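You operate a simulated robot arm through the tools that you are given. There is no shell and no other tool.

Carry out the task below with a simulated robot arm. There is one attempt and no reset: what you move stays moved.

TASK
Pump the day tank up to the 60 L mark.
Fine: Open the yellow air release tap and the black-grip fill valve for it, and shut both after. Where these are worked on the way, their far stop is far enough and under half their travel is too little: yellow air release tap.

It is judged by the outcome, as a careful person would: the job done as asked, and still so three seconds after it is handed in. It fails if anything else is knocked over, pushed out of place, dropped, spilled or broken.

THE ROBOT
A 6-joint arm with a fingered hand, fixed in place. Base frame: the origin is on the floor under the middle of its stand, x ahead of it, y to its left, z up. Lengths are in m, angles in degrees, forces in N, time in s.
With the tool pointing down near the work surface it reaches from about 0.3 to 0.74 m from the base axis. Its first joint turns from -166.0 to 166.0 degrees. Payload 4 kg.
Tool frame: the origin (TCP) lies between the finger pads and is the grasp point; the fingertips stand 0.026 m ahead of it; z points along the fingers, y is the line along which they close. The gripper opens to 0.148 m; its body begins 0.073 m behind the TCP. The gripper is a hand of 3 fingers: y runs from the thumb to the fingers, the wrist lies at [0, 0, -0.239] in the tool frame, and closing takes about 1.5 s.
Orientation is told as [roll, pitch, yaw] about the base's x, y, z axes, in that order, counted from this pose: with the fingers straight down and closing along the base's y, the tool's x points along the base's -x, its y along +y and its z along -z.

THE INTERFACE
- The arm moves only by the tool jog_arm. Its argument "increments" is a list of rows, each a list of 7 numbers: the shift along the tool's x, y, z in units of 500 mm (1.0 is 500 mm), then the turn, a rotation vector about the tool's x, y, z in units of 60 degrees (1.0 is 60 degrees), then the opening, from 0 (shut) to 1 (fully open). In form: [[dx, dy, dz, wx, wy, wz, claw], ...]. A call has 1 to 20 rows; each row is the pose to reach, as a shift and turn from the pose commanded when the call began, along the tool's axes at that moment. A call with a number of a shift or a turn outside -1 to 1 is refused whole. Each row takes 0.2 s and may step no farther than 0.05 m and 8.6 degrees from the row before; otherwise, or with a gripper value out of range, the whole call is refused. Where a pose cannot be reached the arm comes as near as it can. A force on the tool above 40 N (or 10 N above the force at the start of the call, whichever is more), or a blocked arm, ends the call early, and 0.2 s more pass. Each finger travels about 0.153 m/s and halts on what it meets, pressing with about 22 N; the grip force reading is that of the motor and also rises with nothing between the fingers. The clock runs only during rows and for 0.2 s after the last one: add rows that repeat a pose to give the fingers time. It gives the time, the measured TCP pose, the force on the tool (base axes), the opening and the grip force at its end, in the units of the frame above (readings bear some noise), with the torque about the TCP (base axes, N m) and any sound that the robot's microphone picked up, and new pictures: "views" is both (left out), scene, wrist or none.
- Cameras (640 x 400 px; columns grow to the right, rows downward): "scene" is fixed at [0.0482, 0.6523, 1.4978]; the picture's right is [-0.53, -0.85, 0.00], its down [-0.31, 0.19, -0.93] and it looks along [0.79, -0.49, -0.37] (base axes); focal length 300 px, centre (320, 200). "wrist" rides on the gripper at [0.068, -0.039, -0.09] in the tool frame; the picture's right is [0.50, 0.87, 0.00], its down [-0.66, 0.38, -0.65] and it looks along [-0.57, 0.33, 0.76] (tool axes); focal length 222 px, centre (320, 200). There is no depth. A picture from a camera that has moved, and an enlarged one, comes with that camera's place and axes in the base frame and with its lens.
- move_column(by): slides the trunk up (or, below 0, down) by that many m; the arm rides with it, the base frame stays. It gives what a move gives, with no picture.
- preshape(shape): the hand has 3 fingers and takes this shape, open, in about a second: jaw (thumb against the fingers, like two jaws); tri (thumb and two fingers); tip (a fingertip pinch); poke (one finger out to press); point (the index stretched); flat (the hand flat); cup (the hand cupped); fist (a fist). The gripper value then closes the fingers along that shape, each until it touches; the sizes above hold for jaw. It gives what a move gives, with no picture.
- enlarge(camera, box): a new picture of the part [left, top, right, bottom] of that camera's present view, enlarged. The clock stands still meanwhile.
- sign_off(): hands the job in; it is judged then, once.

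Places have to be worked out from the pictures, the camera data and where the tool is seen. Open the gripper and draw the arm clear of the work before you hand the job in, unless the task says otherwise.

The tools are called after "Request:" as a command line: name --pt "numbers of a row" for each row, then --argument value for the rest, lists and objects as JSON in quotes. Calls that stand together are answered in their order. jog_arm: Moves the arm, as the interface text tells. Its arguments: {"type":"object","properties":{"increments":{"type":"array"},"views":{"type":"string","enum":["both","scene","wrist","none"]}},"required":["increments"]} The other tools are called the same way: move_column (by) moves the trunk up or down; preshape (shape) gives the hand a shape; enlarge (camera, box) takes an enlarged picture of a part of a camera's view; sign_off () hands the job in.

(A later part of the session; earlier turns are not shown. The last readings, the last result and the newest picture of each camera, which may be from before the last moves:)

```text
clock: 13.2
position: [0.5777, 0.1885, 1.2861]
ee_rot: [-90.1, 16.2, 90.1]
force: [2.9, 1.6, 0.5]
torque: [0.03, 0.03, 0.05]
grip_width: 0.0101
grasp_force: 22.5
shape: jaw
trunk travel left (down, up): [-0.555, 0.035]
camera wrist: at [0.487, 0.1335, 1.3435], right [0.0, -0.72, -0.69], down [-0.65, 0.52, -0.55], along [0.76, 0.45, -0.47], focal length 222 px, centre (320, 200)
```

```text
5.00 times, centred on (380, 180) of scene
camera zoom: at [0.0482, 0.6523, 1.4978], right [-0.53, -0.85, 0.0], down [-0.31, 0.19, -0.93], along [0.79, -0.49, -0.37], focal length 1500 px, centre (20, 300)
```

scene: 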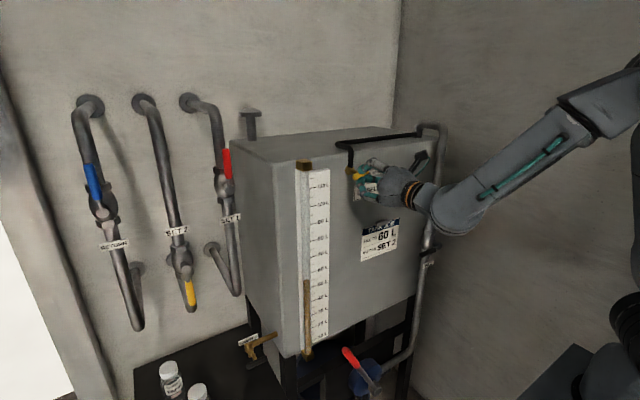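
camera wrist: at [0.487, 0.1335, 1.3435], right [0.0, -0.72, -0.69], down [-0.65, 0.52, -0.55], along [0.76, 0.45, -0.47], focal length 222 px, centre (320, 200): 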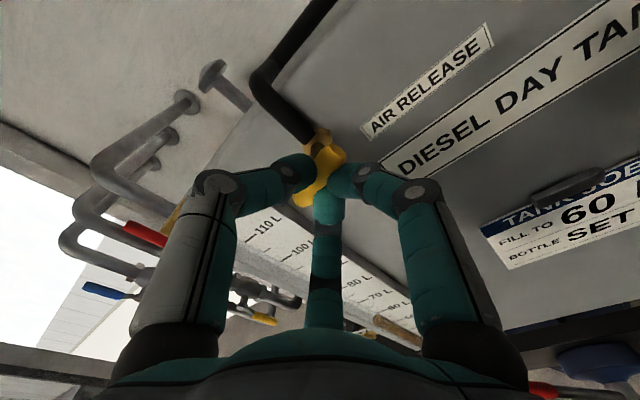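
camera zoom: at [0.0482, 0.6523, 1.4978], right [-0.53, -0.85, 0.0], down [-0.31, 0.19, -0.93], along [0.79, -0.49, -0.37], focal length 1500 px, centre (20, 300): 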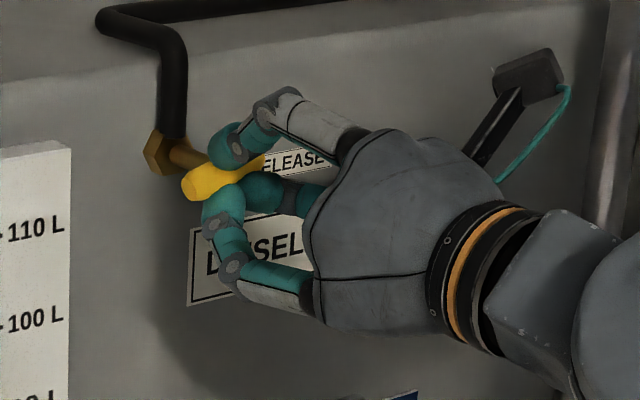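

The bar turned with the hand at low torque, so counter-clockwise is free. Continue another 55°.

Request:
jog_arm --pt "0 0 0 0 0 -0.12 0.0" --pt "0 0 0 0 0 -0.24 0.0" --pt "0 0 0 0 0 -0.36 0.0" --pt "0 0 0 0 0 -0.48 0.0" --pt "0 0 0 0 0 -0.6 0.0" --pt "0 0 0 0 0 -0.72 0.0" --pt "0 0 0 0 0 -0.83 0.0" --pt "0 0 0 0 0 -0.92 0.0"

Request:
enlarge --camera "wrist" --box '[240, 110, 400, 250]'

Request:
enlarge --camera "scene" --box '[330, 140, 430, 220]'

```text
clock: 15.0
position: [0.5761, 0.1883, 1.2873]
ee_rot: [-90.2, 71.4, 89.7]
force: [0.4, 2.3, 7.1]
torque: [0.03, -0.16, 0.03]
grip_width: 0.0105
grasp_force: 21.7
shape: jaw
trunk travel left (down, up): [-0.555, 0.035]
camera wrist: at [0.4868, 0.2027, 1.3642], right [0.0, -0.98, 0.2], down [-0.65, -0.15, -0.74], along [0.76, -0.13, -0.64], focal length 222 px, centre (320, 200)
```

scene: 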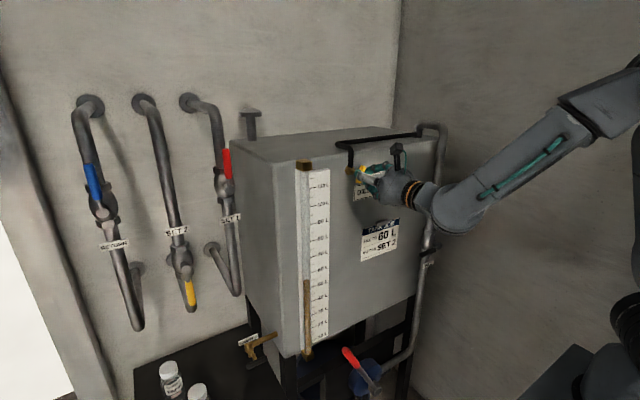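
wrist: 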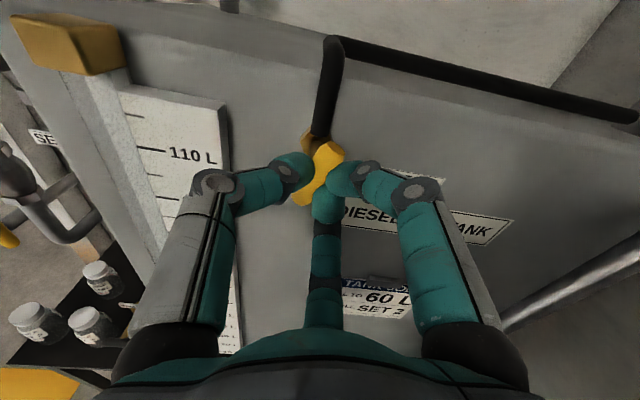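

```text
2.86 times, centred on (320, 180) of wrist
camera zoom: at [0.4868, 0.2027, 1.3642], right [0.0, -0.98, 0.2], down [-0.65, -0.15, -0.74], along [0.76, -0.13, -0.64], focal length 635 px, centre (320, 257)
```

zoom: 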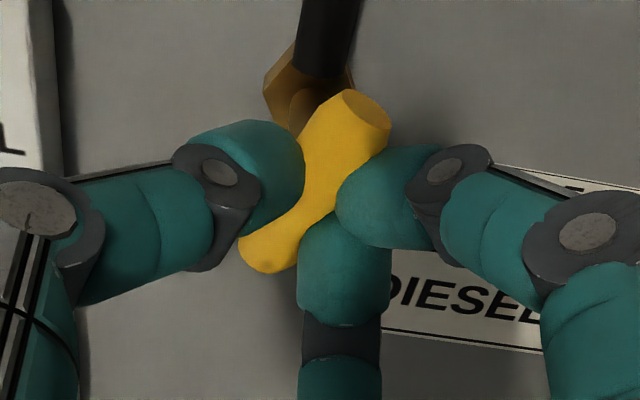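

```text
5.00 times, centred on (380, 180) of scene
camera zoom: at [0.0482, 0.6523, 1.4978], right [-0.53, -0.85, 0.0], down [-0.31, 0.19, -0.93], along [0.79, -0.49, -0.37], focal length 1500 px, centre (20, 300)
```

zoom: 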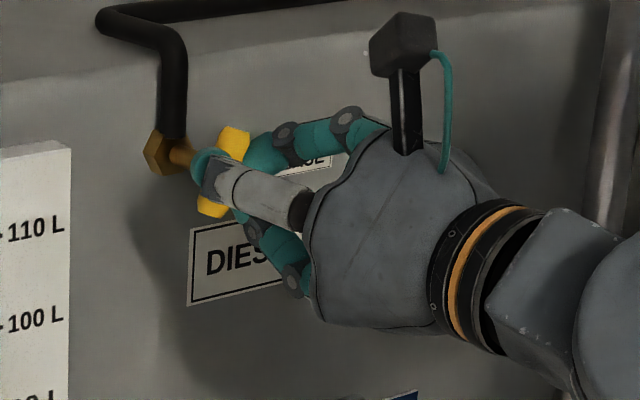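

About 71° turned, still low torque. Continue to the stop, watching the torque rise.

Request:
jog_arm --pt "0 0 0 0 0 -0.1 0.0" --pt "0 0 0 0 0 -0.2 0.0" --pt "0 0 0 0 0 -0.3 0.0" --pt "0 0 0 0 0 -0.36 0.0"

Request:
enlarge --camera "wrist" --box '[240, 110, 400, 250]'

Request:
enlarge --camera "scene" --box '[330, 140, 430, 220]'

```text
clock: 16.0
position: [0.576, 0.1874, 1.2871]
ee_rot: [92.4, 87.0, -87.6]
force: [1.9, 3.7, 13.0]
torque: [0.11, -0.26, 0.04]
grip_width: 0.01
grasp_force: 21.7
shape: jaw
trunk travel left (down, up): [-0.555, 0.035]
camera wrist: at [0.4864, 0.2298, 1.3533], right [0.0, -0.84, 0.54], down [-0.65, -0.41, -0.64], along [0.76, -0.36, -0.55], focal length 222 px, centre (320, 200)
```

scene: 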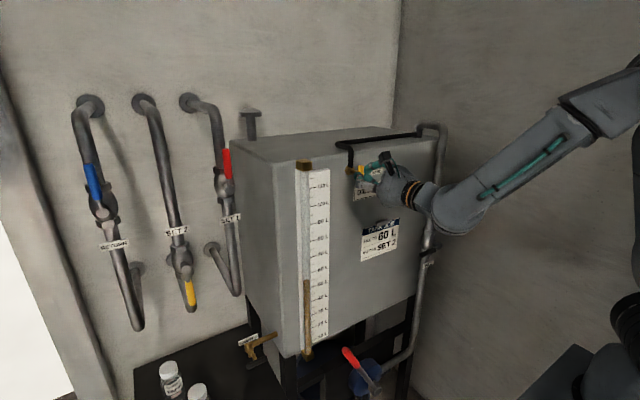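
wrist: 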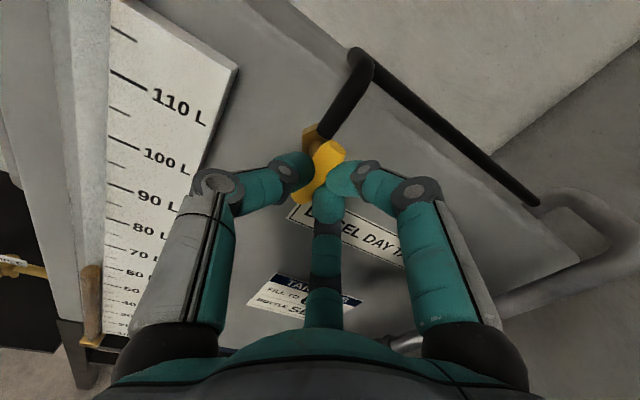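

```text
2.86 times, centred on (320, 180) of wrist
camera zoom: at [0.4864, 0.2298, 1.3533], right [0.0, -0.84, 0.54], down [-0.65, -0.41, -0.64], along [0.76, -0.36, -0.55], focal length 635 px, centre (320, 257)
```

zoom: 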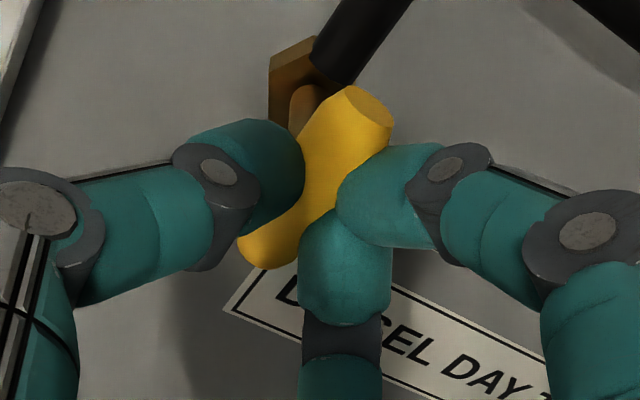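

```text
5.00 times, centred on (380, 180) of scene
camera zoom: at [0.0482, 0.6523, 1.4978], right [-0.53, -0.85, 0.0], down [-0.31, 0.19, -0.93], along [0.79, -0.49, -0.37], focal length 1500 px, centre (20, 300)
```

zoom: 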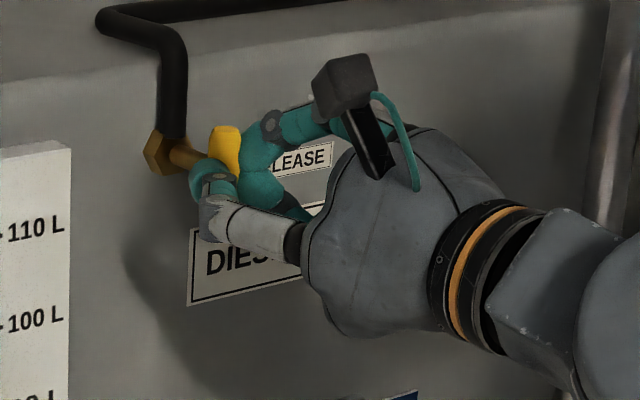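

The bar is near vertical (~92°), with torque just starting to rise. I'll press a few more degrees to confirm whether this is the stop.

Request:
jog_arm --pt "0 0 0 0 0 -0.06 0.0" --pt "0 0 0 0 0 -0.12 0.0" --pt "0 0 0 0 0 -0.18 0.0"

Request:
enlarge --camera "wrist" --box '[240, 110, 400, 250]'

Request:
enlarge --camera "scene" --box '[330, 140, 430, 220]'

```text
clock: 16.8
position: [0.5771, 0.1881, 1.2881]
ee_rot: [90.6, 76.2, -89.6]
force: [3.0, 2.7, 16.4]
torque: [0.25, -0.3, 0.06]
grip_width: 0.0098
grasp_force: 22.4
shape: jaw
trunk travel left (down, up): [-0.555, 0.035]
camera wrist: at [0.4861, 0.2415, 1.3446], right [0.0, -0.72, 0.69], down [-0.65, -0.52, -0.55], along [0.76, -0.45, -0.47], focal length 222 px, centre (320, 200)
```

scene: 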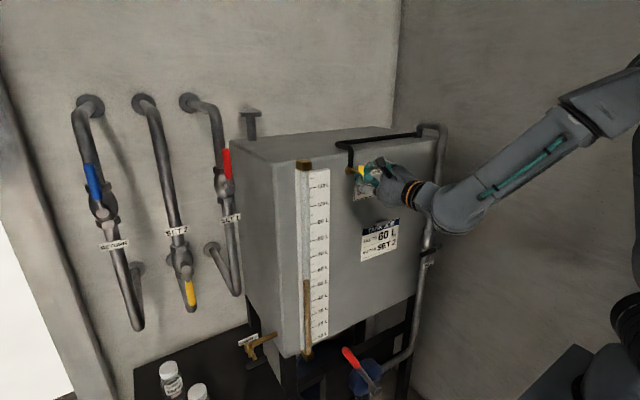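
wrist: 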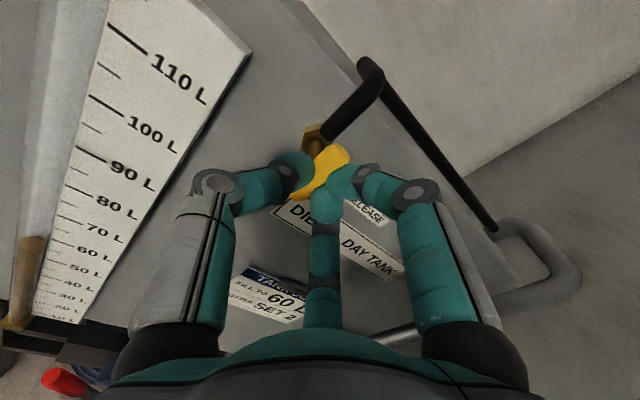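

```text
2.86 times, centred on (320, 180) of wrist
camera zoom: at [0.4861, 0.2415, 1.3446], right [0.0, -0.72, 0.69], down [-0.65, -0.52, -0.55], along [0.76, -0.45, -0.47], focal length 635 px, centre (320, 257)
```

zoom: 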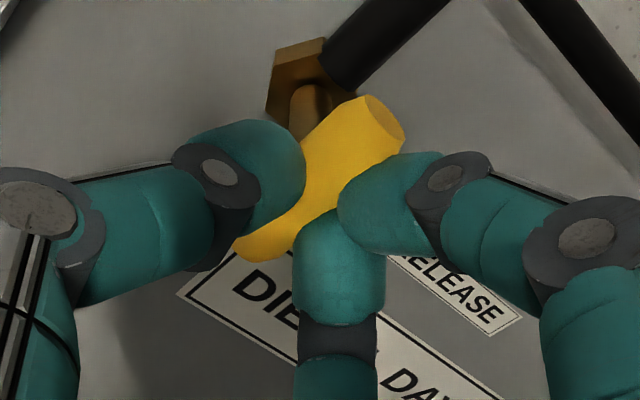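

```text
5.00 times, centred on (380, 180) of scene
camera zoom: at [0.0482, 0.6523, 1.4978], right [-0.53, -0.85, 0.0], down [-0.31, 0.19, -0.93], along [0.79, -0.49, -0.37], focal length 1500 px, centre (20, 300)
```

zoom: 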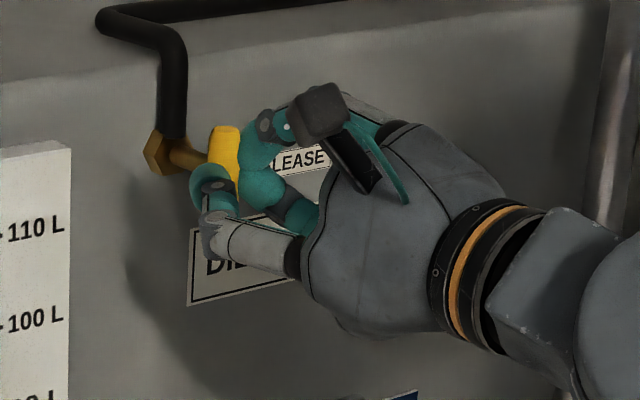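

The bar has stopped following the hand (slip relative to fingers, torque 0.25 N·m), so the tap is at its far stop, ~90° open. I release and back straight out.

Request:
jog_arm --pt "0 0 0 0 0 0 0.15" --pt "0 0 0 0 0 0 0.35" --pt "0 0 0 0 0 0 0.55" --pt "0 0 0 0 0 0 0.7" --pt "0 0 -0.04 0 0 0 0.7" --pt "0 0 -0.1 0 0 0 0.7" --pt "0 0 -0.18 0 0 0 0.7"

Request:
enlarge --camera "scene" --box '[330, 140, 430, 220]'

```text
clock: 18.4
position: [0.4862, 0.1873, 1.2864]
ee_rot: [90.2, 76.2, -90.0]
force: [0.0, -0.1, 0.6]
torque: [0.01, 0.0, 0.03]
grip_width: 0.1032
grasp_force: 0.1
shape: jaw
trunk travel left (down, up): [-0.555, 0.035]
camera wrist: at [0.3967, 0.2401, 1.3441], right [0.0, -0.72, 0.69], down [-0.65, -0.52, -0.55], along [0.76, -0.45, -0.47], focal length 222 px, centre (320, 200)
```

scene: 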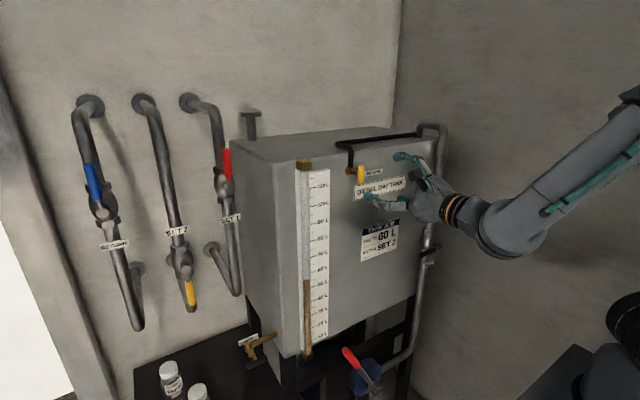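
wrist: 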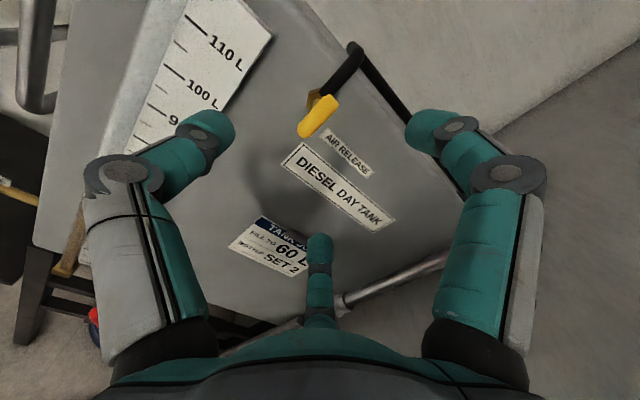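

```text
5.00 times, centred on (380, 180) of scene
camera zoom: at [0.0482, 0.6523, 1.4978], right [-0.53, -0.85, 0.0], down [-0.31, 0.19, -0.93], along [0.79, -0.49, -0.37], focal length 1500 px, centre (20, 300)
```

zoom: 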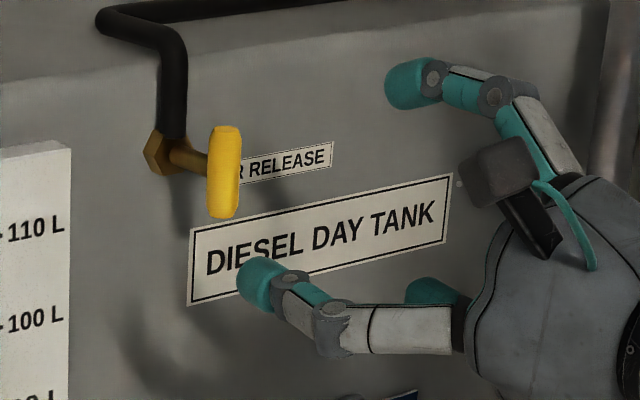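

The tap bar is vertical — open. Next the fill valve: I rotate the hand back toward roll −90° while shifting right in front of the valve, staying clear of the tank.

Request:
jog_arm --pt "-0.009 0.036 -0.01 0 0 0.125 0.7" --pt "-0.018 0.072 -0.02 0 0 0.25 0.7" --pt "-0.027 0.108 -0.03 0 0 0.375 0.7" --pt "-0.036 0.144 -0.04 0 0 0.5 0.7" --pt "-0.045 0.18 -0.05 0 0 0.625 0.7" --pt "-0.054 0.216 -0.06 0 0 0.75 0.7" --pt "-0.063 0.252 -0.07 0 0 0.875 0.7" --pt "-0.0715 0.291 -0.08 0 0 1.0 0.7" --views "none"

```text
clock: 20.2
position: [0.4767, 0.0598, 1.3355]
ee_rot: [-89.6, 43.6, 89.8]
force: [0.2, -0.7, -0.7]
torque: [-0.02, 0.03, 0.02]
grip_width: 0.1031
grasp_force: 0.1
shape: jaw
out of reach, approached as far as the arm can: row 3, 4, 5, 6, 7, 8
trunk travel left (down, up): [-0.555, 0.035]
```

The arm ran out of reach because the wrist got too close to the base axis. I'll bring the hand forward to x≈0.52 as I finish the roll, and check where it lands.

Request:
jog_arm --pt "0 0 0.03 0 0 0.1 0.7" --pt "0 0 0.06 0 0 0.2 0.7" --pt "0.006 0.05 0.086 0 0 0.32 0.7" --pt "0.012 0.1 0.086 0 0 0.44 0.7" --pt "0.018 0.155 0.086 0 0 0.56 0.7" --pt "0.018 0.155 0.086 0 0 0.68 0.7" --pt "0.018 0.155 0.086 0 0 0.73 0.7"

```text
clock: 21.8
position: [0.4842, 0.0623, 1.3231]
ee_rot: [-88.9, 0.0, 88.7]
force: [-0.3, 0.8, 0.9]
torque: [0.0, -0.01, 0.01]
grip_width: 0.1035
grasp_force: 0.1
shape: jaw
out of reach, approached as far as the arm can: row 1, 2, 3, 4, 5, 6, 7
trunk travel left (down, up): [-0.555, 0.035]
camera wrist: at [0.3929, -0.0043, 1.3657], right [-0.03, -0.5, -0.87], down [-0.64, 0.67, -0.37], along [0.76, 0.55, -0.34], focal length 222 px, centre (320, 200)
```

scene: 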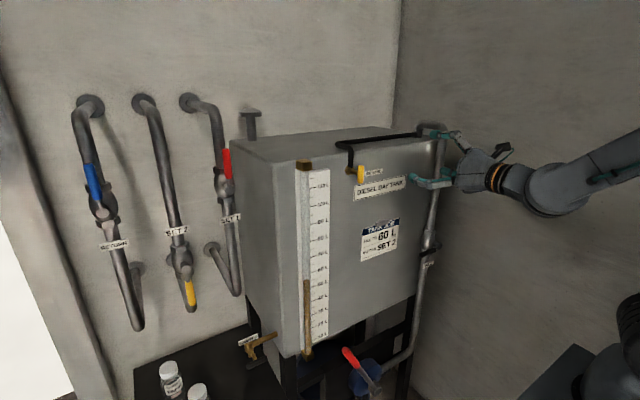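
wrist: 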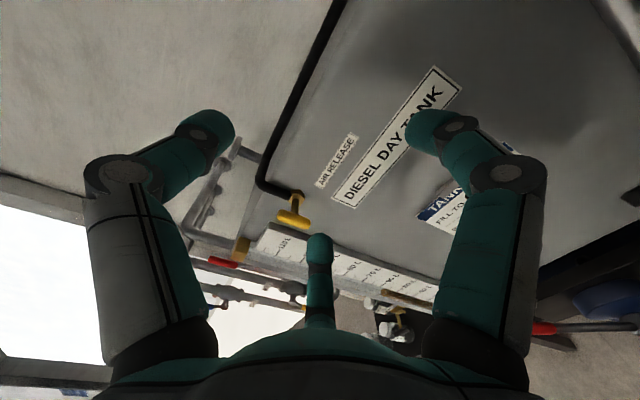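

Still short of reach at that closeness. I'll command the hand forward (x≈0.56) where the wrist has more radius, and see which reference the commands follow.

Request:
jog_arm --pt "-0.012 -0.027 0.036 0 0 0 0.7" --pt "-0.024 -0.054 0.071 0 0 0 0.7" --pt "-0.035 -0.081 0.107 0 0 0 0.7" --pt "-0.046 -0.108 0.142 0 0 0 0.7" --pt "-0.046 -0.108 0.142 0 0 0 0.7" --views "scene"

```text
clock: 23.0
position: [0.5593, 0.0848, 1.3791]
ee_rot: [-90.0, 0.1, 90.1]
force: [-0.6, -0.6, 0.4]
torque: [0.01, -0.02, 0.03]
grip_width: 0.1034
grasp_force: 0.1
shape: jaw
out of reach, approached as far as the arm can: row 1
trunk travel left (down, up): [-0.555, 0.035]
```

scene: 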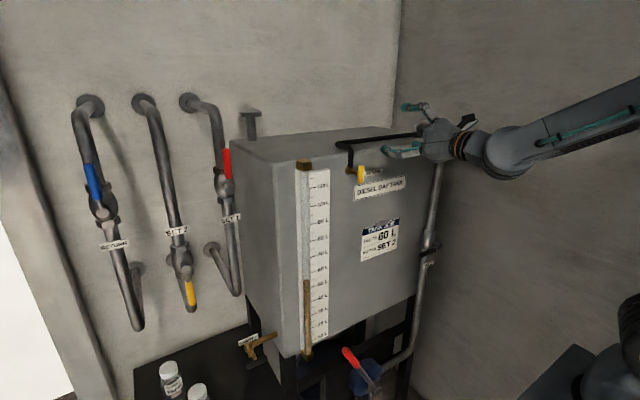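

Commands follow the reached pose; now at (0.559, 0.085, 1.379) without trouble. I'll lower the trunk 0.37 m so the hand is level with the fill lever while well to its left, clear of everything.

Request:
move_column --by -0.37

Request:
enlarge --camera "wrist" --box '[0, 0, 640, 400]'

Request:
enlarge --camera "scene" --box '[320, 160, 560, 320]'

```text
clock: 26.6
position: [0.5603, 0.084, 1.0088]
ee_rot: [-90.0, 0.0, 90.0]
force: [1.5, -0.4, -0.4]
torque: [0.0, 0.0, 0.0]
grip_width: 0.1036
grasp_force: 0.0
shape: jaw
trunk travel left (down, up): [-0.185, 0.405]
```

```text
1.00 times, centred on (320, 200) of wrist (not enlarged: the box is as wide or as high as the picture)
camera zoom: at [0.4692, 0.0163, 1.0488], right [0.0, -0.5, -0.87], down [-0.65, 0.66, -0.38], along [0.76, 0.57, -0.33], focal length 222 px, centre (320, 200)
```

zoom: 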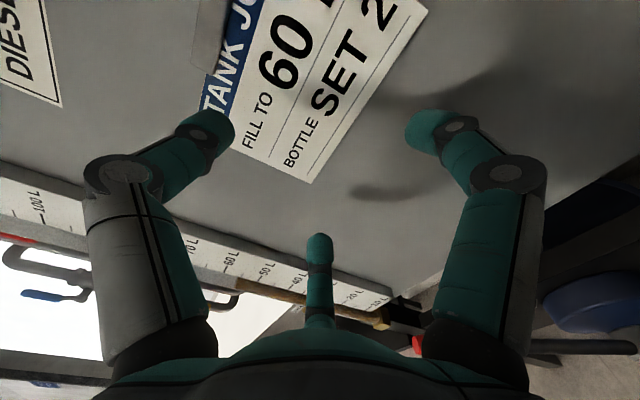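

```text
2.50 times, centred on (440, 240) of scene
camera zoom: at [0.0482, 0.6523, 1.4978], right [-0.53, -0.85, 0.0], down [-0.31, 0.19, -0.93], along [0.79, -0.49, -0.37], focal length 750 px, centre (20, 100)
```

zoom: 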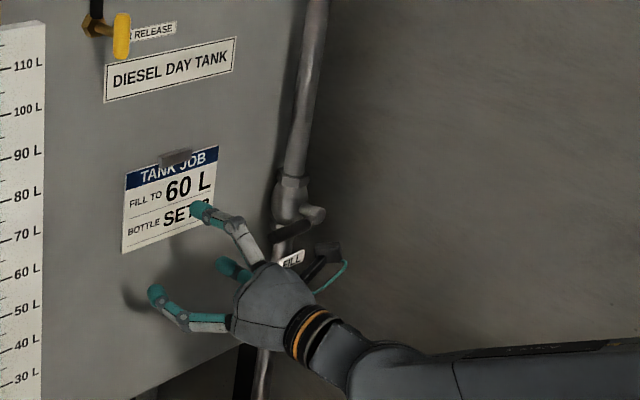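

The lever is to the right of the hand, just out of the wrist view. I'll back off to x=0.54 and slide right to y≈0.01 so the lever tip comes between thumb (above) and fingers (below), then look.

Request:
jog_arm --pt "0 0.008 -0.02 0 0 0 0.8" --pt "0 0.01 -0.04 0 0 0 0.8" --pt "0.05 0.01 -0.04 0 0 0 0.8" --pt "0.1 0.01 -0.04 0 0 0 0.8" --pt "0.148 0.01 -0.04 0 0 0 0.8"

Request:
enlarge --camera "scene" --box '[380, 200, 500, 300]'

```text
clock: 27.8
position: [0.532, 0.0476, 1.0199]
ee_rot: [-89.5, 0.0, 89.2]
force: [0.0, -0.3, -0.2]
torque: [-0.01, 0.01, 0.04]
grip_width: 0.1183
grasp_force: 0.1
shape: jaw
out of reach, approached as far as the arm can: row 3, 4, 5
trunk travel left (down, up): [-0.185, 0.405]
camera wrist: at [0.4417, -0.0181, 1.0605], right [-0.01, -0.5, -0.87], down [-0.65, 0.66, -0.37], along [0.76, 0.56, -0.33], focal length 222 px, centre (320, 200)
```

scene: 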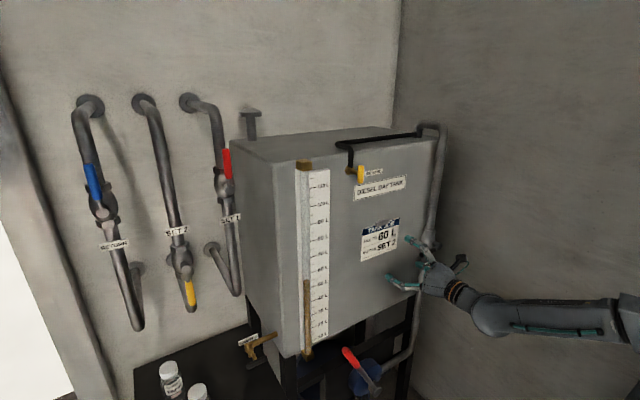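
wrist: 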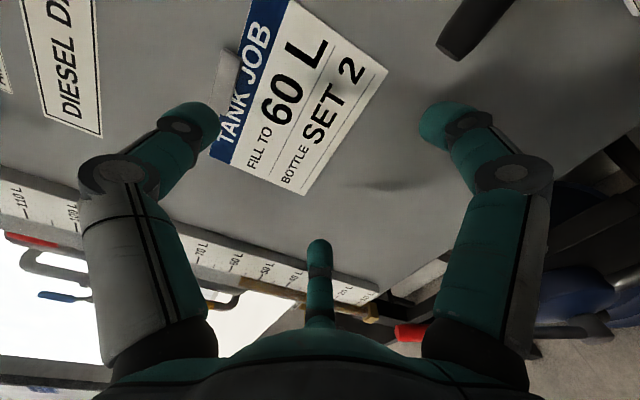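

```text
4.00 times, centred on (440, 250) of scene
camera zoom: at [0.0482, 0.6523, 1.4978], right [-0.53, -0.85, 0.0], down [-0.31, 0.19, -0.93], along [0.79, -0.49, -0.37], focal length 1200 px, centre (-160, 0)
```

zoom: 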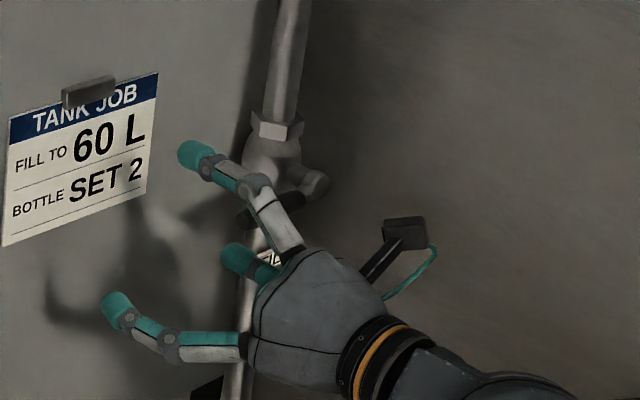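

Another reach limit near y≈0.05. I want to understand the arm's configuration, so I look at the arm closely.

Request:
enlarge --camera "scene" --box '[380, 180, 640, 400]'

```text
1.82 times, centred on (510, 290) of scene
camera zoom: at [0.0482, 0.6523, 1.4978], right [-0.53, -0.85, 0.0], down [-0.31, 0.19, -0.93], along [0.79, -0.49, -0.37], focal length 545 px, centre (-26, 36)
```

zoom: 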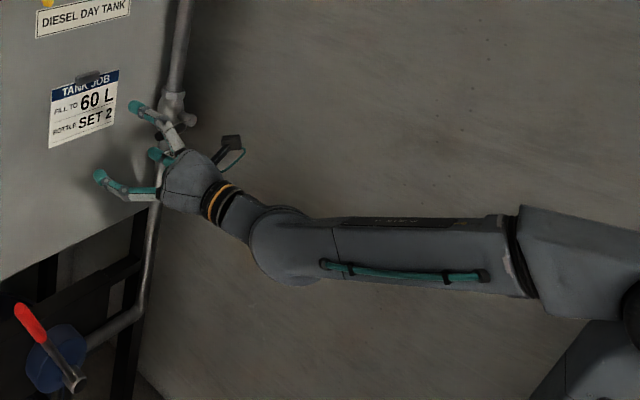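

The arm has a fold limit and a wrist singularity when the forearm lies level with the tool. Better to keep the trunk high and reach down. I move left clear of the lever, then raise the trunk back.

Request:
jog_arm --pt "-0.05 0 0.02 0 0 0 0.8" --pt "-0.104 0 0.056 0 0 0 0.8" --views "none"

Request:
move_column --by 0.37

```text
clock: 28.4
position: [0.5601, 0.0996, 1.0219]
ee_rot: [-90.0, -0.1, 89.9]
force: [-0.9, 0.6, 0.2]
torque: [0.02, 0.01, -0.03]
grip_width: 0.118
grasp_force: 0.1
shape: jaw
trunk travel left (down, up): [-0.185, 0.405]
```

```text
clock: 32.0
position: [0.5604, 0.0991, 1.3926]
ee_rot: [-90.0, 0.0, 90.1]
force: [0.4, 0.2, -0.6]
torque: [-0.03, -0.02, -0.01]
grip_width: 0.1181
grasp_force: 0.1
shape: jaw
trunk travel left (down, up): [-0.555, 0.035]
```

Trunk is back up. Now the arm itself reaches down 0.39 m at y≈0.10 in front of the tank face.

Request:
jog_arm --pt "0 0.08 0 0 0 0 0.8" --pt "0 0.16 0 0 0 0 0.8" --pt "0 0.24 0 0 0 0 0.8" --pt "0 0.32 0 0 0 0 0.8" --pt "0 0.4 0 0 0 0 0.8" --pt "0 0.48 0 0 0 0 0.8" --pt "0 0.56 -0.01 0 0 0 0.8" --pt "0 0.64 -0.02 0 0 0 0.8" --pt "0 0.72 -0.03 0 0 0 0.8" --pt "0 0.776 -0.04 0 0 0 0.8"

```text
clock: 34.2
position: [0.4647, 0.204, 1.04]
ee_rot: [-88.8, 0.1, 86.6]
force: [-0.6, -0.7, 0.3]
torque: [-0.01, 0.0, -0.02]
grip_width: 0.1181
grasp_force: 0.1
shape: jaw
out of reach, approached as far as the arm can: row 2, 3, 4, 5, 6, 7, 8, 9, 10
trunk travel left (down, up): [-0.555, 0.035]
camera wrist: at [0.3698, 0.1418, 1.0822], right [-0.05, -0.5, -0.87], down [-0.62, 0.69, -0.36], along [0.78, 0.52, -0.34], focal length 222 px, centre (320, 200)
```

scene: 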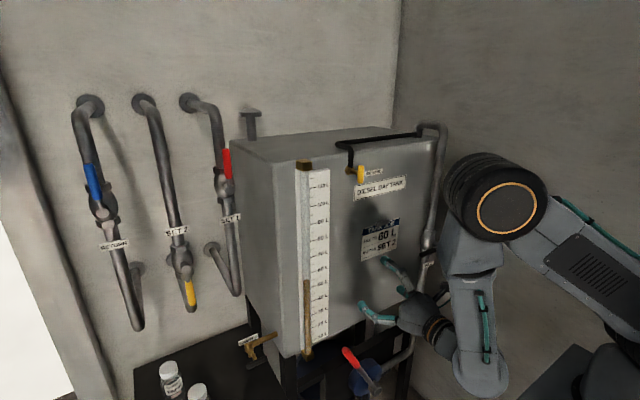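
wrist: 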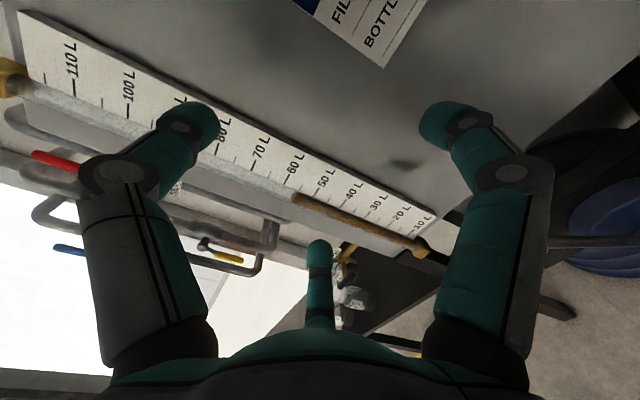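

The elbow is well above the wrist and the wrist is at a joint limit in this configuration; I'll retreat up along the known good path and roll back, then re-approach with the tool tilted downward, where the wrist bends comfortably.

Request:
jog_arm --pt "0.004 -0.06 0.006 0 0 0.1 0.8" --pt "0.008 -0.12 0.012 0 0 0.22 0.8" --pt "0.012 -0.18 0.018 0 0 0.34 0.8" --pt "0.017 -0.24 0.024 0 0 0.46 0.8" --pt "0.021 -0.3 0.03 0 0 0.58 0.8" --pt "0.025 -0.36 0.036 0 0 0.7 0.8" --pt "0.03 -0.42 0.042 0 0 0.85 0.8" --pt "0.034 -0.49 0.05 0 0 0.98 0.8" --views "scene"

```text
refused: row 7 steps farther than a row can; nothing moved
```

One row stepped slightly too far in rotation; I resend with even steps.

Request:
jog_arm --pt "0.004 -0.06 0.006 0 0 0.12 0.8" --pt "0.008 -0.12 0.012 0 0 0.24 0.8" --pt "0.012 -0.18 0.018 0 0 0.36 0.8" --pt "0.017 -0.24 0.024 0 0 0.48 0.8" --pt "0.021 -0.3 0.03 0 0 0.6 0.8" --pt "0.025 -0.36 0.036 0 0 0.72 0.8" --pt "0.03 -0.42 0.042 0 0 0.84 0.8" --pt "0.034 -0.49 0.05 0 0 0.96 0.8" --views "scene"

```text
clock: 36.0
position: [0.4929, 0.187, 1.2865]
ee_rot: [-87.7, -57.7, 84.5]
force: [-0.5, 0.4, 0.2]
torque: [-0.03, 0.02, -0.03]
grip_width: 0.1182
grasp_force: 0.0
shape: jaw
out of reach, approached as far as the arm can: row 1, 2, 3, 4
trunk travel left (down, up): [-0.555, 0.035]
```

scene: 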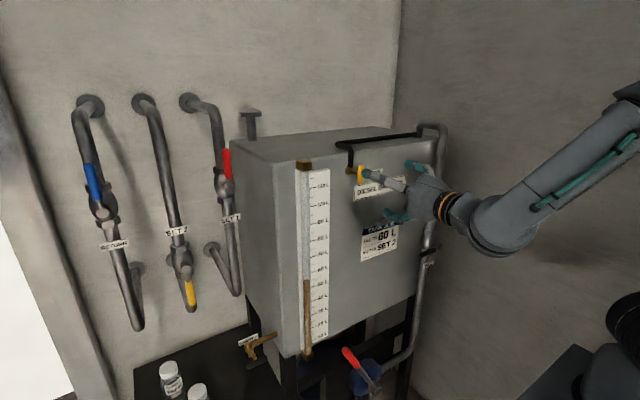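

Back at a good spot. Now I raise the arm 0.2 m relative to the trunk and tilt the tool 30° below horizontal; afterwards the trunk goes down so the forearm is level and the wrist bends downward.

Request:
jog_arm --pt "-0.057 -0.035 0.008 -0.052 0.065 -0.005 0.8" --pt "-0.114 -0.07 0.017 -0.105 0.13 -0.011 0.8" --pt "-0.17 -0.105 0.026 -0.158 0.195 -0.016 0.8" --pt "-0.227 -0.14 0.034 -0.21 0.26 -0.021 0.8" --pt "-0.284 -0.176 0.043 -0.263 0.326 -0.027 0.8" --pt "-0.341 -0.211 0.051 -0.315 0.391 -0.032 0.8" --views "none"

Request:
move_column --by -0.45

```text
clock: 37.4
position: [0.5244, 0.1858, 1.4863]
ee_rot: [-42.0, -45.5, 51.4]
force: [0.3, -0.3, 0.8]
torque: [0.01, 0.02, 0.02]
grip_width: 0.118
grasp_force: 0.1
shape: jaw
trunk travel left (down, up): [-0.555, 0.035]
```

```text
refused: -0.45 is not a number from -0.4 to 0.4
```

The hand would pass near the tap when lowering; I retreat to x≈0.45 and roll to thumb-up first, then lower the trunk.

Request:
jog_arm --pt "0.022 0.014 -0.043 0 0 -0.12 0.8" --pt "0.044 0.028 -0.086 0 0 -0.24 0.8" --pt "0.0656 0.0428 -0.128 0 0 -0.36 0.8" --pt "0.0656 0.0428 -0.128 0 0 -0.48 0.8" --pt "0.0656 0.0428 -0.128 0 0 -0.6 0.8" --pt "0.0656 0.0428 -0.128 0 0 -0.72 0.8" --pt "0.0656 0.0428 -0.128 0 0 -0.84 0.8" --pt "0.0656 0.0428 -0.128 0 0 -0.967 0.8" --views "none"

Request:
move_column --by -0.4

```text
clock: 39.2
position: [0.4488, 0.1878, 1.4862]
ee_rot: [-58.9, 1.4, 90.6]
force: [1.1, 0.5, 0.2]
torque: [0.02, -0.01, 0.01]
grip_width: 0.118
grasp_force: 0.0
shape: jaw
trunk travel left (down, up): [-0.555, 0.035]
```

```text
clock: 43.0
position: [0.4477, 0.1875, 1.0869]
ee_rot: [-58.7, 1.2, 90.5]
force: [-1.5, 0.3, 0.1]
torque: [0.01, -0.01, -0.01]
grip_width: 0.1181
grasp_force: 0.1
shape: jaw
trunk travel left (down, up): [-0.155, 0.435]
```

Trunk lowered without contact. Now slide right to y≈0 in front of the tank, where the wrist camera should see the fill lever.

Request:
jog_arm --pt "0.076 0.01 0.01 0 0 0 0.8" --pt "0.152 0.02 0.02 0 0 0 0.8" --pt "0.228 0.03 0.03 0 0 0 0.8" --pt "0.304 0.04 0.04 0 0 0 0.8" --pt "0.38 0.041 0.048 0 0 0 0.8"

```text
clock: 44.2
position: [0.4579, 0.0382, 1.0509]
ee_rot: [-59.0, 1.3, 89.8]
force: [0.4, -0.3, -0.5]
torque: [0.0, -0.04, -0.01]
grip_width: 0.1181
grasp_force: 0.1
shape: jaw
out of reach, approached as far as the arm can: row 4, 5
trunk travel left (down, up): [-0.155, 0.435]
camera wrist: at [0.4012, -0.0271, 1.1329], right [-0.45, -0.52, -0.73], down [-0.75, 0.66, 0.0], along [0.48, 0.55, -0.68], focal length 222 px, centre (320, 200)
```

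scene: 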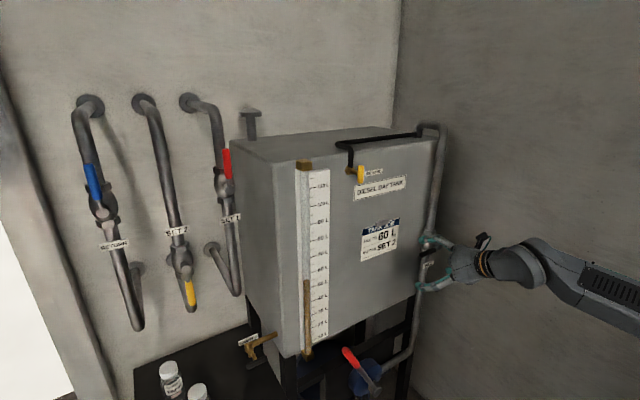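
wrist: 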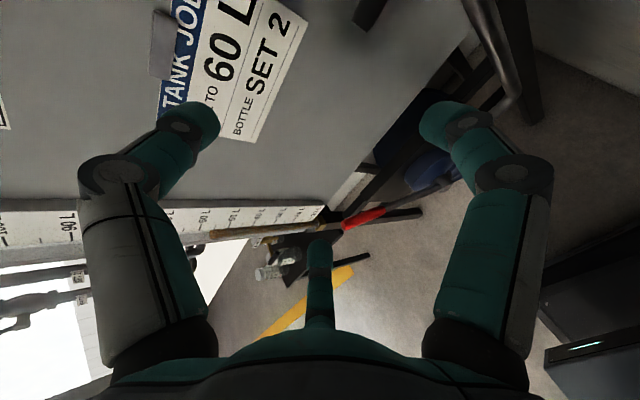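

Stuck again near y≈0.04. I'll look at the arm's structure in this pose to understand which joint limits it.

Request:
enlarge --camera "scene" --box '[400, 200, 640, 400]'

```text
2.00 times, centred on (520, 300) of scene
camera zoom: at [0.0482, 0.6523, 1.4978], right [-0.53, -0.85, 0.0], down [-0.31, 0.19, -0.93], along [0.79, -0.49, -0.37], focal length 600 px, centre (-80, 0)
```

zoom: 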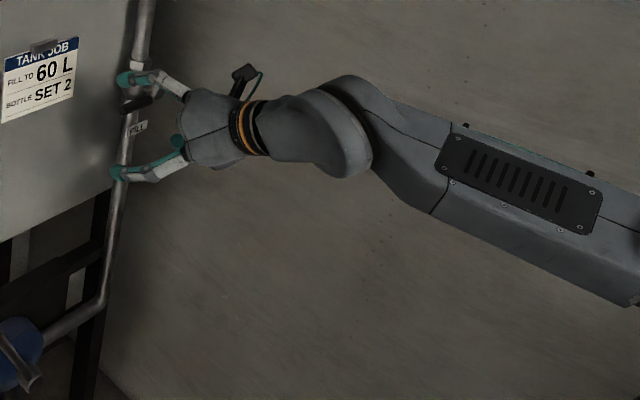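

I'll yaw the tool 25° to the right so the wrist sits left of the hand (the side where all reachable poses have been), then try moving right again.

Request:
jog_arm --pt "0 0 0 0.002 0.089 0.0536 0.8" --pt "0 0 0 0.004 0.178 0.107 0.8" --pt "0 0 0 0.006 0.268 0.161 0.8" --pt "0 0 0 0.008 0.357 0.2146 0.8" --pt "0.04 0 0 0.008 0.357 0.2146 0.8" --pt "0.08 0 0 0.008 0.357 0.2146 0.8"

```text
clock: 45.6
position: [0.4569, -0.0006, 1.0499]
ee_rot: [-59.8, 1.1, 65.5]
force: [-0.2, -0.3, 0.2]
torque: [-0.03, 0.02, 0.0]
grip_width: 0.1183
grasp_force: 0.2
shape: jaw
trunk travel left (down, up): [-0.155, 0.435]
camera wrist: at [0.3768, -0.0374, 1.1311], right [-0.61, -0.29, -0.74], down [-0.42, 0.91, -0.01], along [0.67, 0.3, -0.67], focal length 222 px, centre (320, 200)
```

scene: 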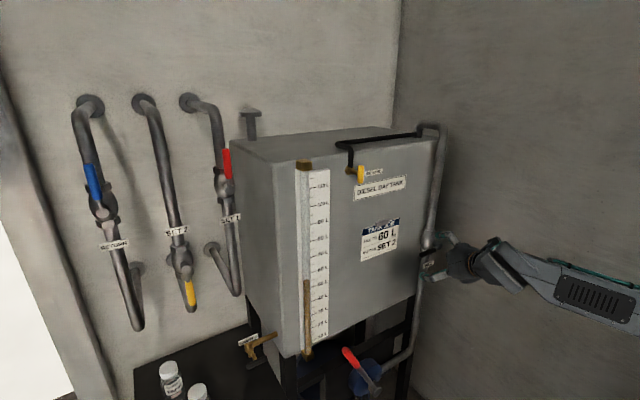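
wrist: 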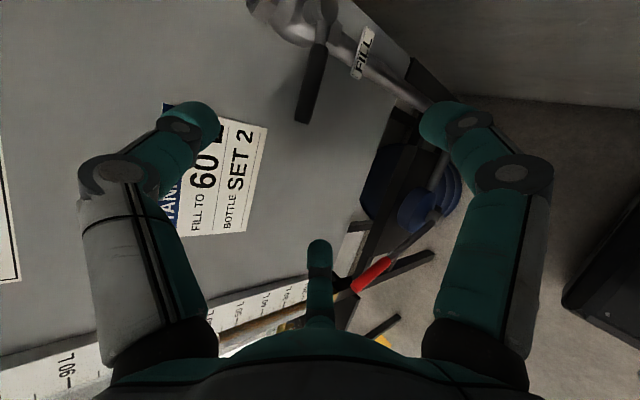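

The hand moved freely and the wrist camera now shows the fill lever: its tip ray gives about (0.563,-0.039,1.000). Zooming for accuracy.

Request:
enlarge --camera "wrist" --box '[220, 0, 400, 130]'

Request:
enlarge --camera "scene" --box '[400, 210, 560, 310]'

```text
3.08 times, centred on (310, 65) of wrist
camera zoom: at [0.3768, -0.0374, 1.1311], right [-0.61, -0.29, -0.74], down [-0.42, 0.91, -0.01], along [0.67, 0.3, -0.67], focal length 684 px, centre (351, 615)
```

zoom: 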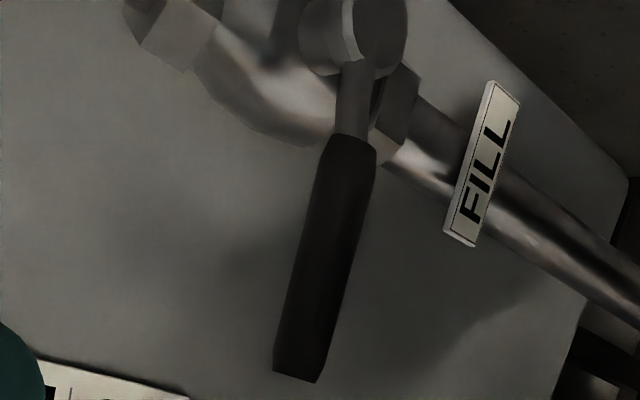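

```text
4.00 times, centred on (480, 260) of scene
camera zoom: at [0.0482, 0.6523, 1.4978], right [-0.53, -0.85, 0.0], down [-0.31, 0.19, -0.93], along [0.79, -0.49, -0.37], focal length 1200 px, centre (-320, -40)
```

zoom: 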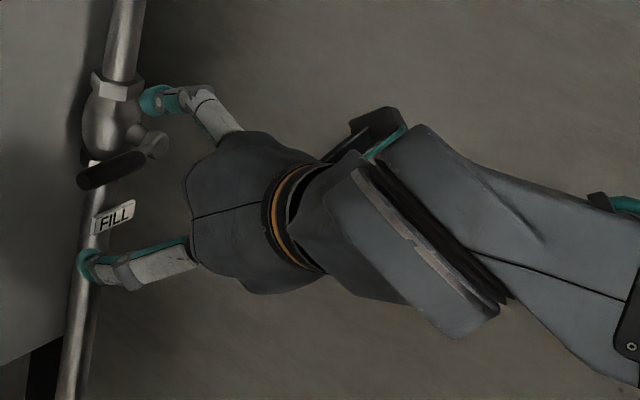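

Lever: pivot about (0.558,-0.121,1.006), tip (0.562,-0.037,0.998), horizontal. I'll close the fingers into a blunt tip, rise a bit and place it above the lever's outer half, then push down.

Request:
jog_arm --pt "0.0012 -0.0518 -0.0302 0 0 0 0.5" --pt "0.0012 -0.0518 -0.0302 0 0 0 0.2" --pt "0.0012 -0.0518 -0.0302 0 0 0 0.0" --pt "0.0096 -0.0877 0.0253 0 0 0 0.0" --pt "0.018 -0.1237 0.0807 0 0 0 0.0" --pt "0.0264 -0.1596 0.1362 0 0 0 0.0" --pt "0.0264 -0.1596 0.1362 0 0 0 0.0"

Request:
enlarge --camera "wrist" --box '[200, 40, 440, 240]'

Request:
enlarge --camera "scene" --box '[400, 210, 520, 290]'

```text
clock: 47.2
position: [0.5416, -0.055, 1.0829]
ee_rot: [-59.8, 1.1, 65.6]
force: [0.1, -0.6, -0.3]
torque: [-0.01, 0.01, 0.01]
grip_width: 0.0
grasp_force: 21.5
shape: jaw
trunk travel left (down, up): [-0.155, 0.435]
camera wrist: at [0.4598, -0.0914, 1.1649], right [-0.61, -0.29, -0.74], down [-0.42, 0.91, -0.01], along [0.67, 0.3, -0.67], focal length 222 px, centre (320, 200)
```

scene: 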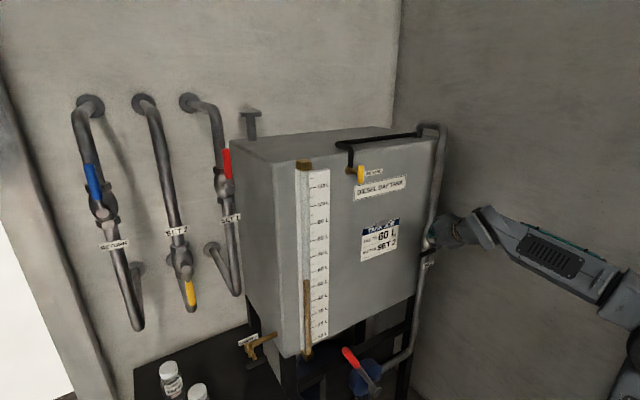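
wrist: 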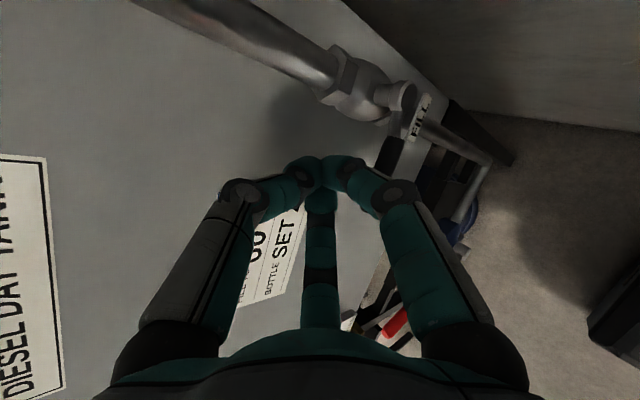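

```text
2.00 times, centred on (320, 140) of wrist
camera zoom: at [0.4598, -0.0914, 1.1649], right [-0.61, -0.29, -0.74], down [-0.42, 0.91, -0.01], along [0.67, 0.3, -0.67], focal length 444 px, centre (320, 320)
```

zoom: 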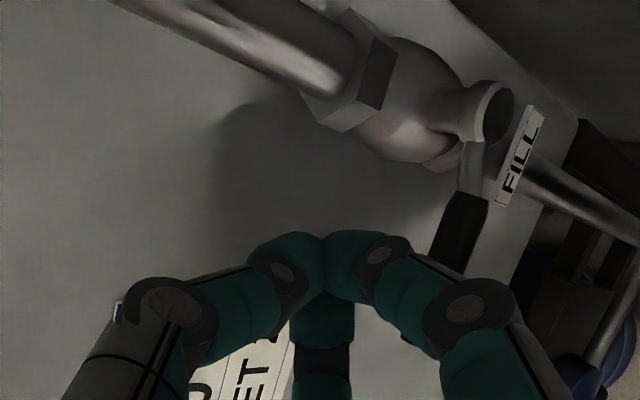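

```text
5.00 times, centred on (460, 250) of scene
camera zoom: at [0.0482, 0.6523, 1.4978], right [-0.53, -0.85, 0.0], down [-0.31, 0.19, -0.93], along [0.79, -0.49, -0.37], focal length 1500 px, centre (-380, -50)
```

zoom: 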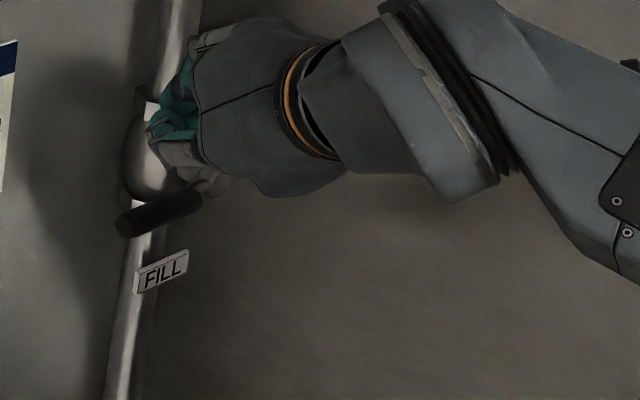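

The closed tip is directly above the lever's grip (~5 cm above). I lower it onto the lever and push gently down about 20° of swing, watching force.

Request:
jog_arm --pt "-0.012 0.0508 0.0238 0 0 0 0" --pt "-0.0128 0.0802 0.0408 0 0 0 0" --pt "-0.015 0.0996 0.0512 0 0 0 0" --pt "-0.0172 0.1188 0.0616 0 0 0 0"

Request:
enlarge --camera "scene" --box '[400, 210, 520, 290]'

Request:
enlarge --camera "wrist" --box '[200, 40, 440, 240]'

```text
clock: 48.2
position: [0.5394, -0.0453, 1.0227]
ee_rot: [-60.2, 1.1, 65.6]
force: [-5.5, -0.3, 21.9]
torque: [-0.19, -0.36, -0.05]
grip_width: 0.0
grasp_force: 22.4
shape: jaw
trunk travel left (down, up): [-0.155, 0.435]
camera wrist: at [0.4581, -0.0821, 1.1033], right [-0.6, -0.29, -0.74], down [-0.42, 0.91, -0.02], along [0.68, 0.3, -0.67], focal length 222 px, centre (320, 200)
```

scene: 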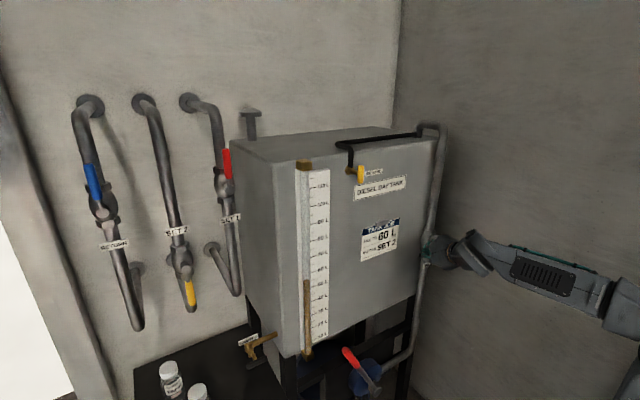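
wrist: 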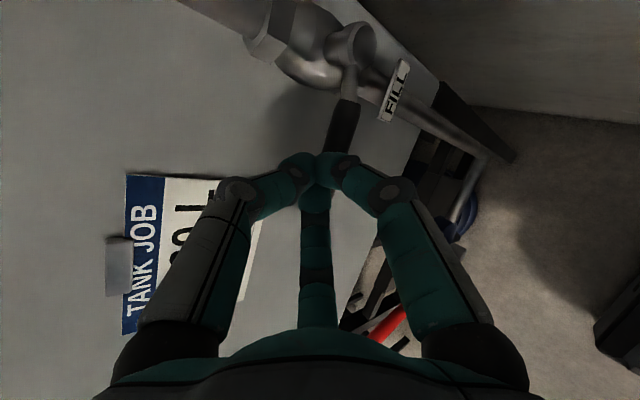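

```text
5.00 times, centred on (460, 250) of scene
camera zoom: at [0.0482, 0.6523, 1.4978], right [-0.53, -0.85, 0.0], down [-0.31, 0.19, -0.93], along [0.79, -0.49, -0.37], focal length 1500 px, centre (-380, -50)
```

zoom: 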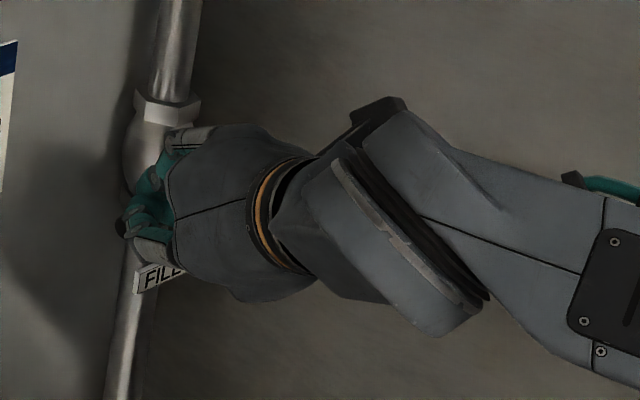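

```text
2.00 times, centred on (320, 140) of wrist
camera zoom: at [0.4581, -0.0821, 1.1033], right [-0.6, -0.29, -0.74], down [-0.42, 0.91, -0.02], along [0.68, 0.3, -0.67], focal length 444 px, centre (320, 320)
```

zoom: 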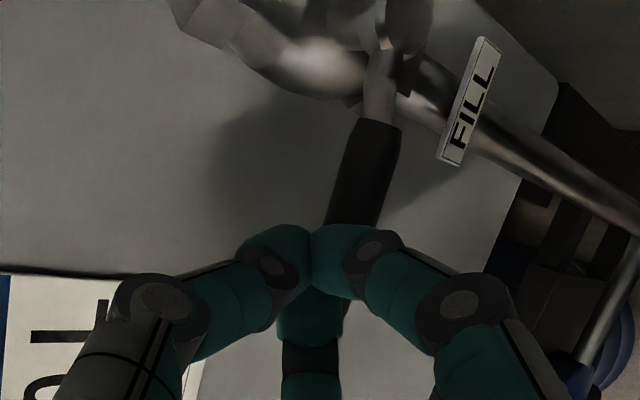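

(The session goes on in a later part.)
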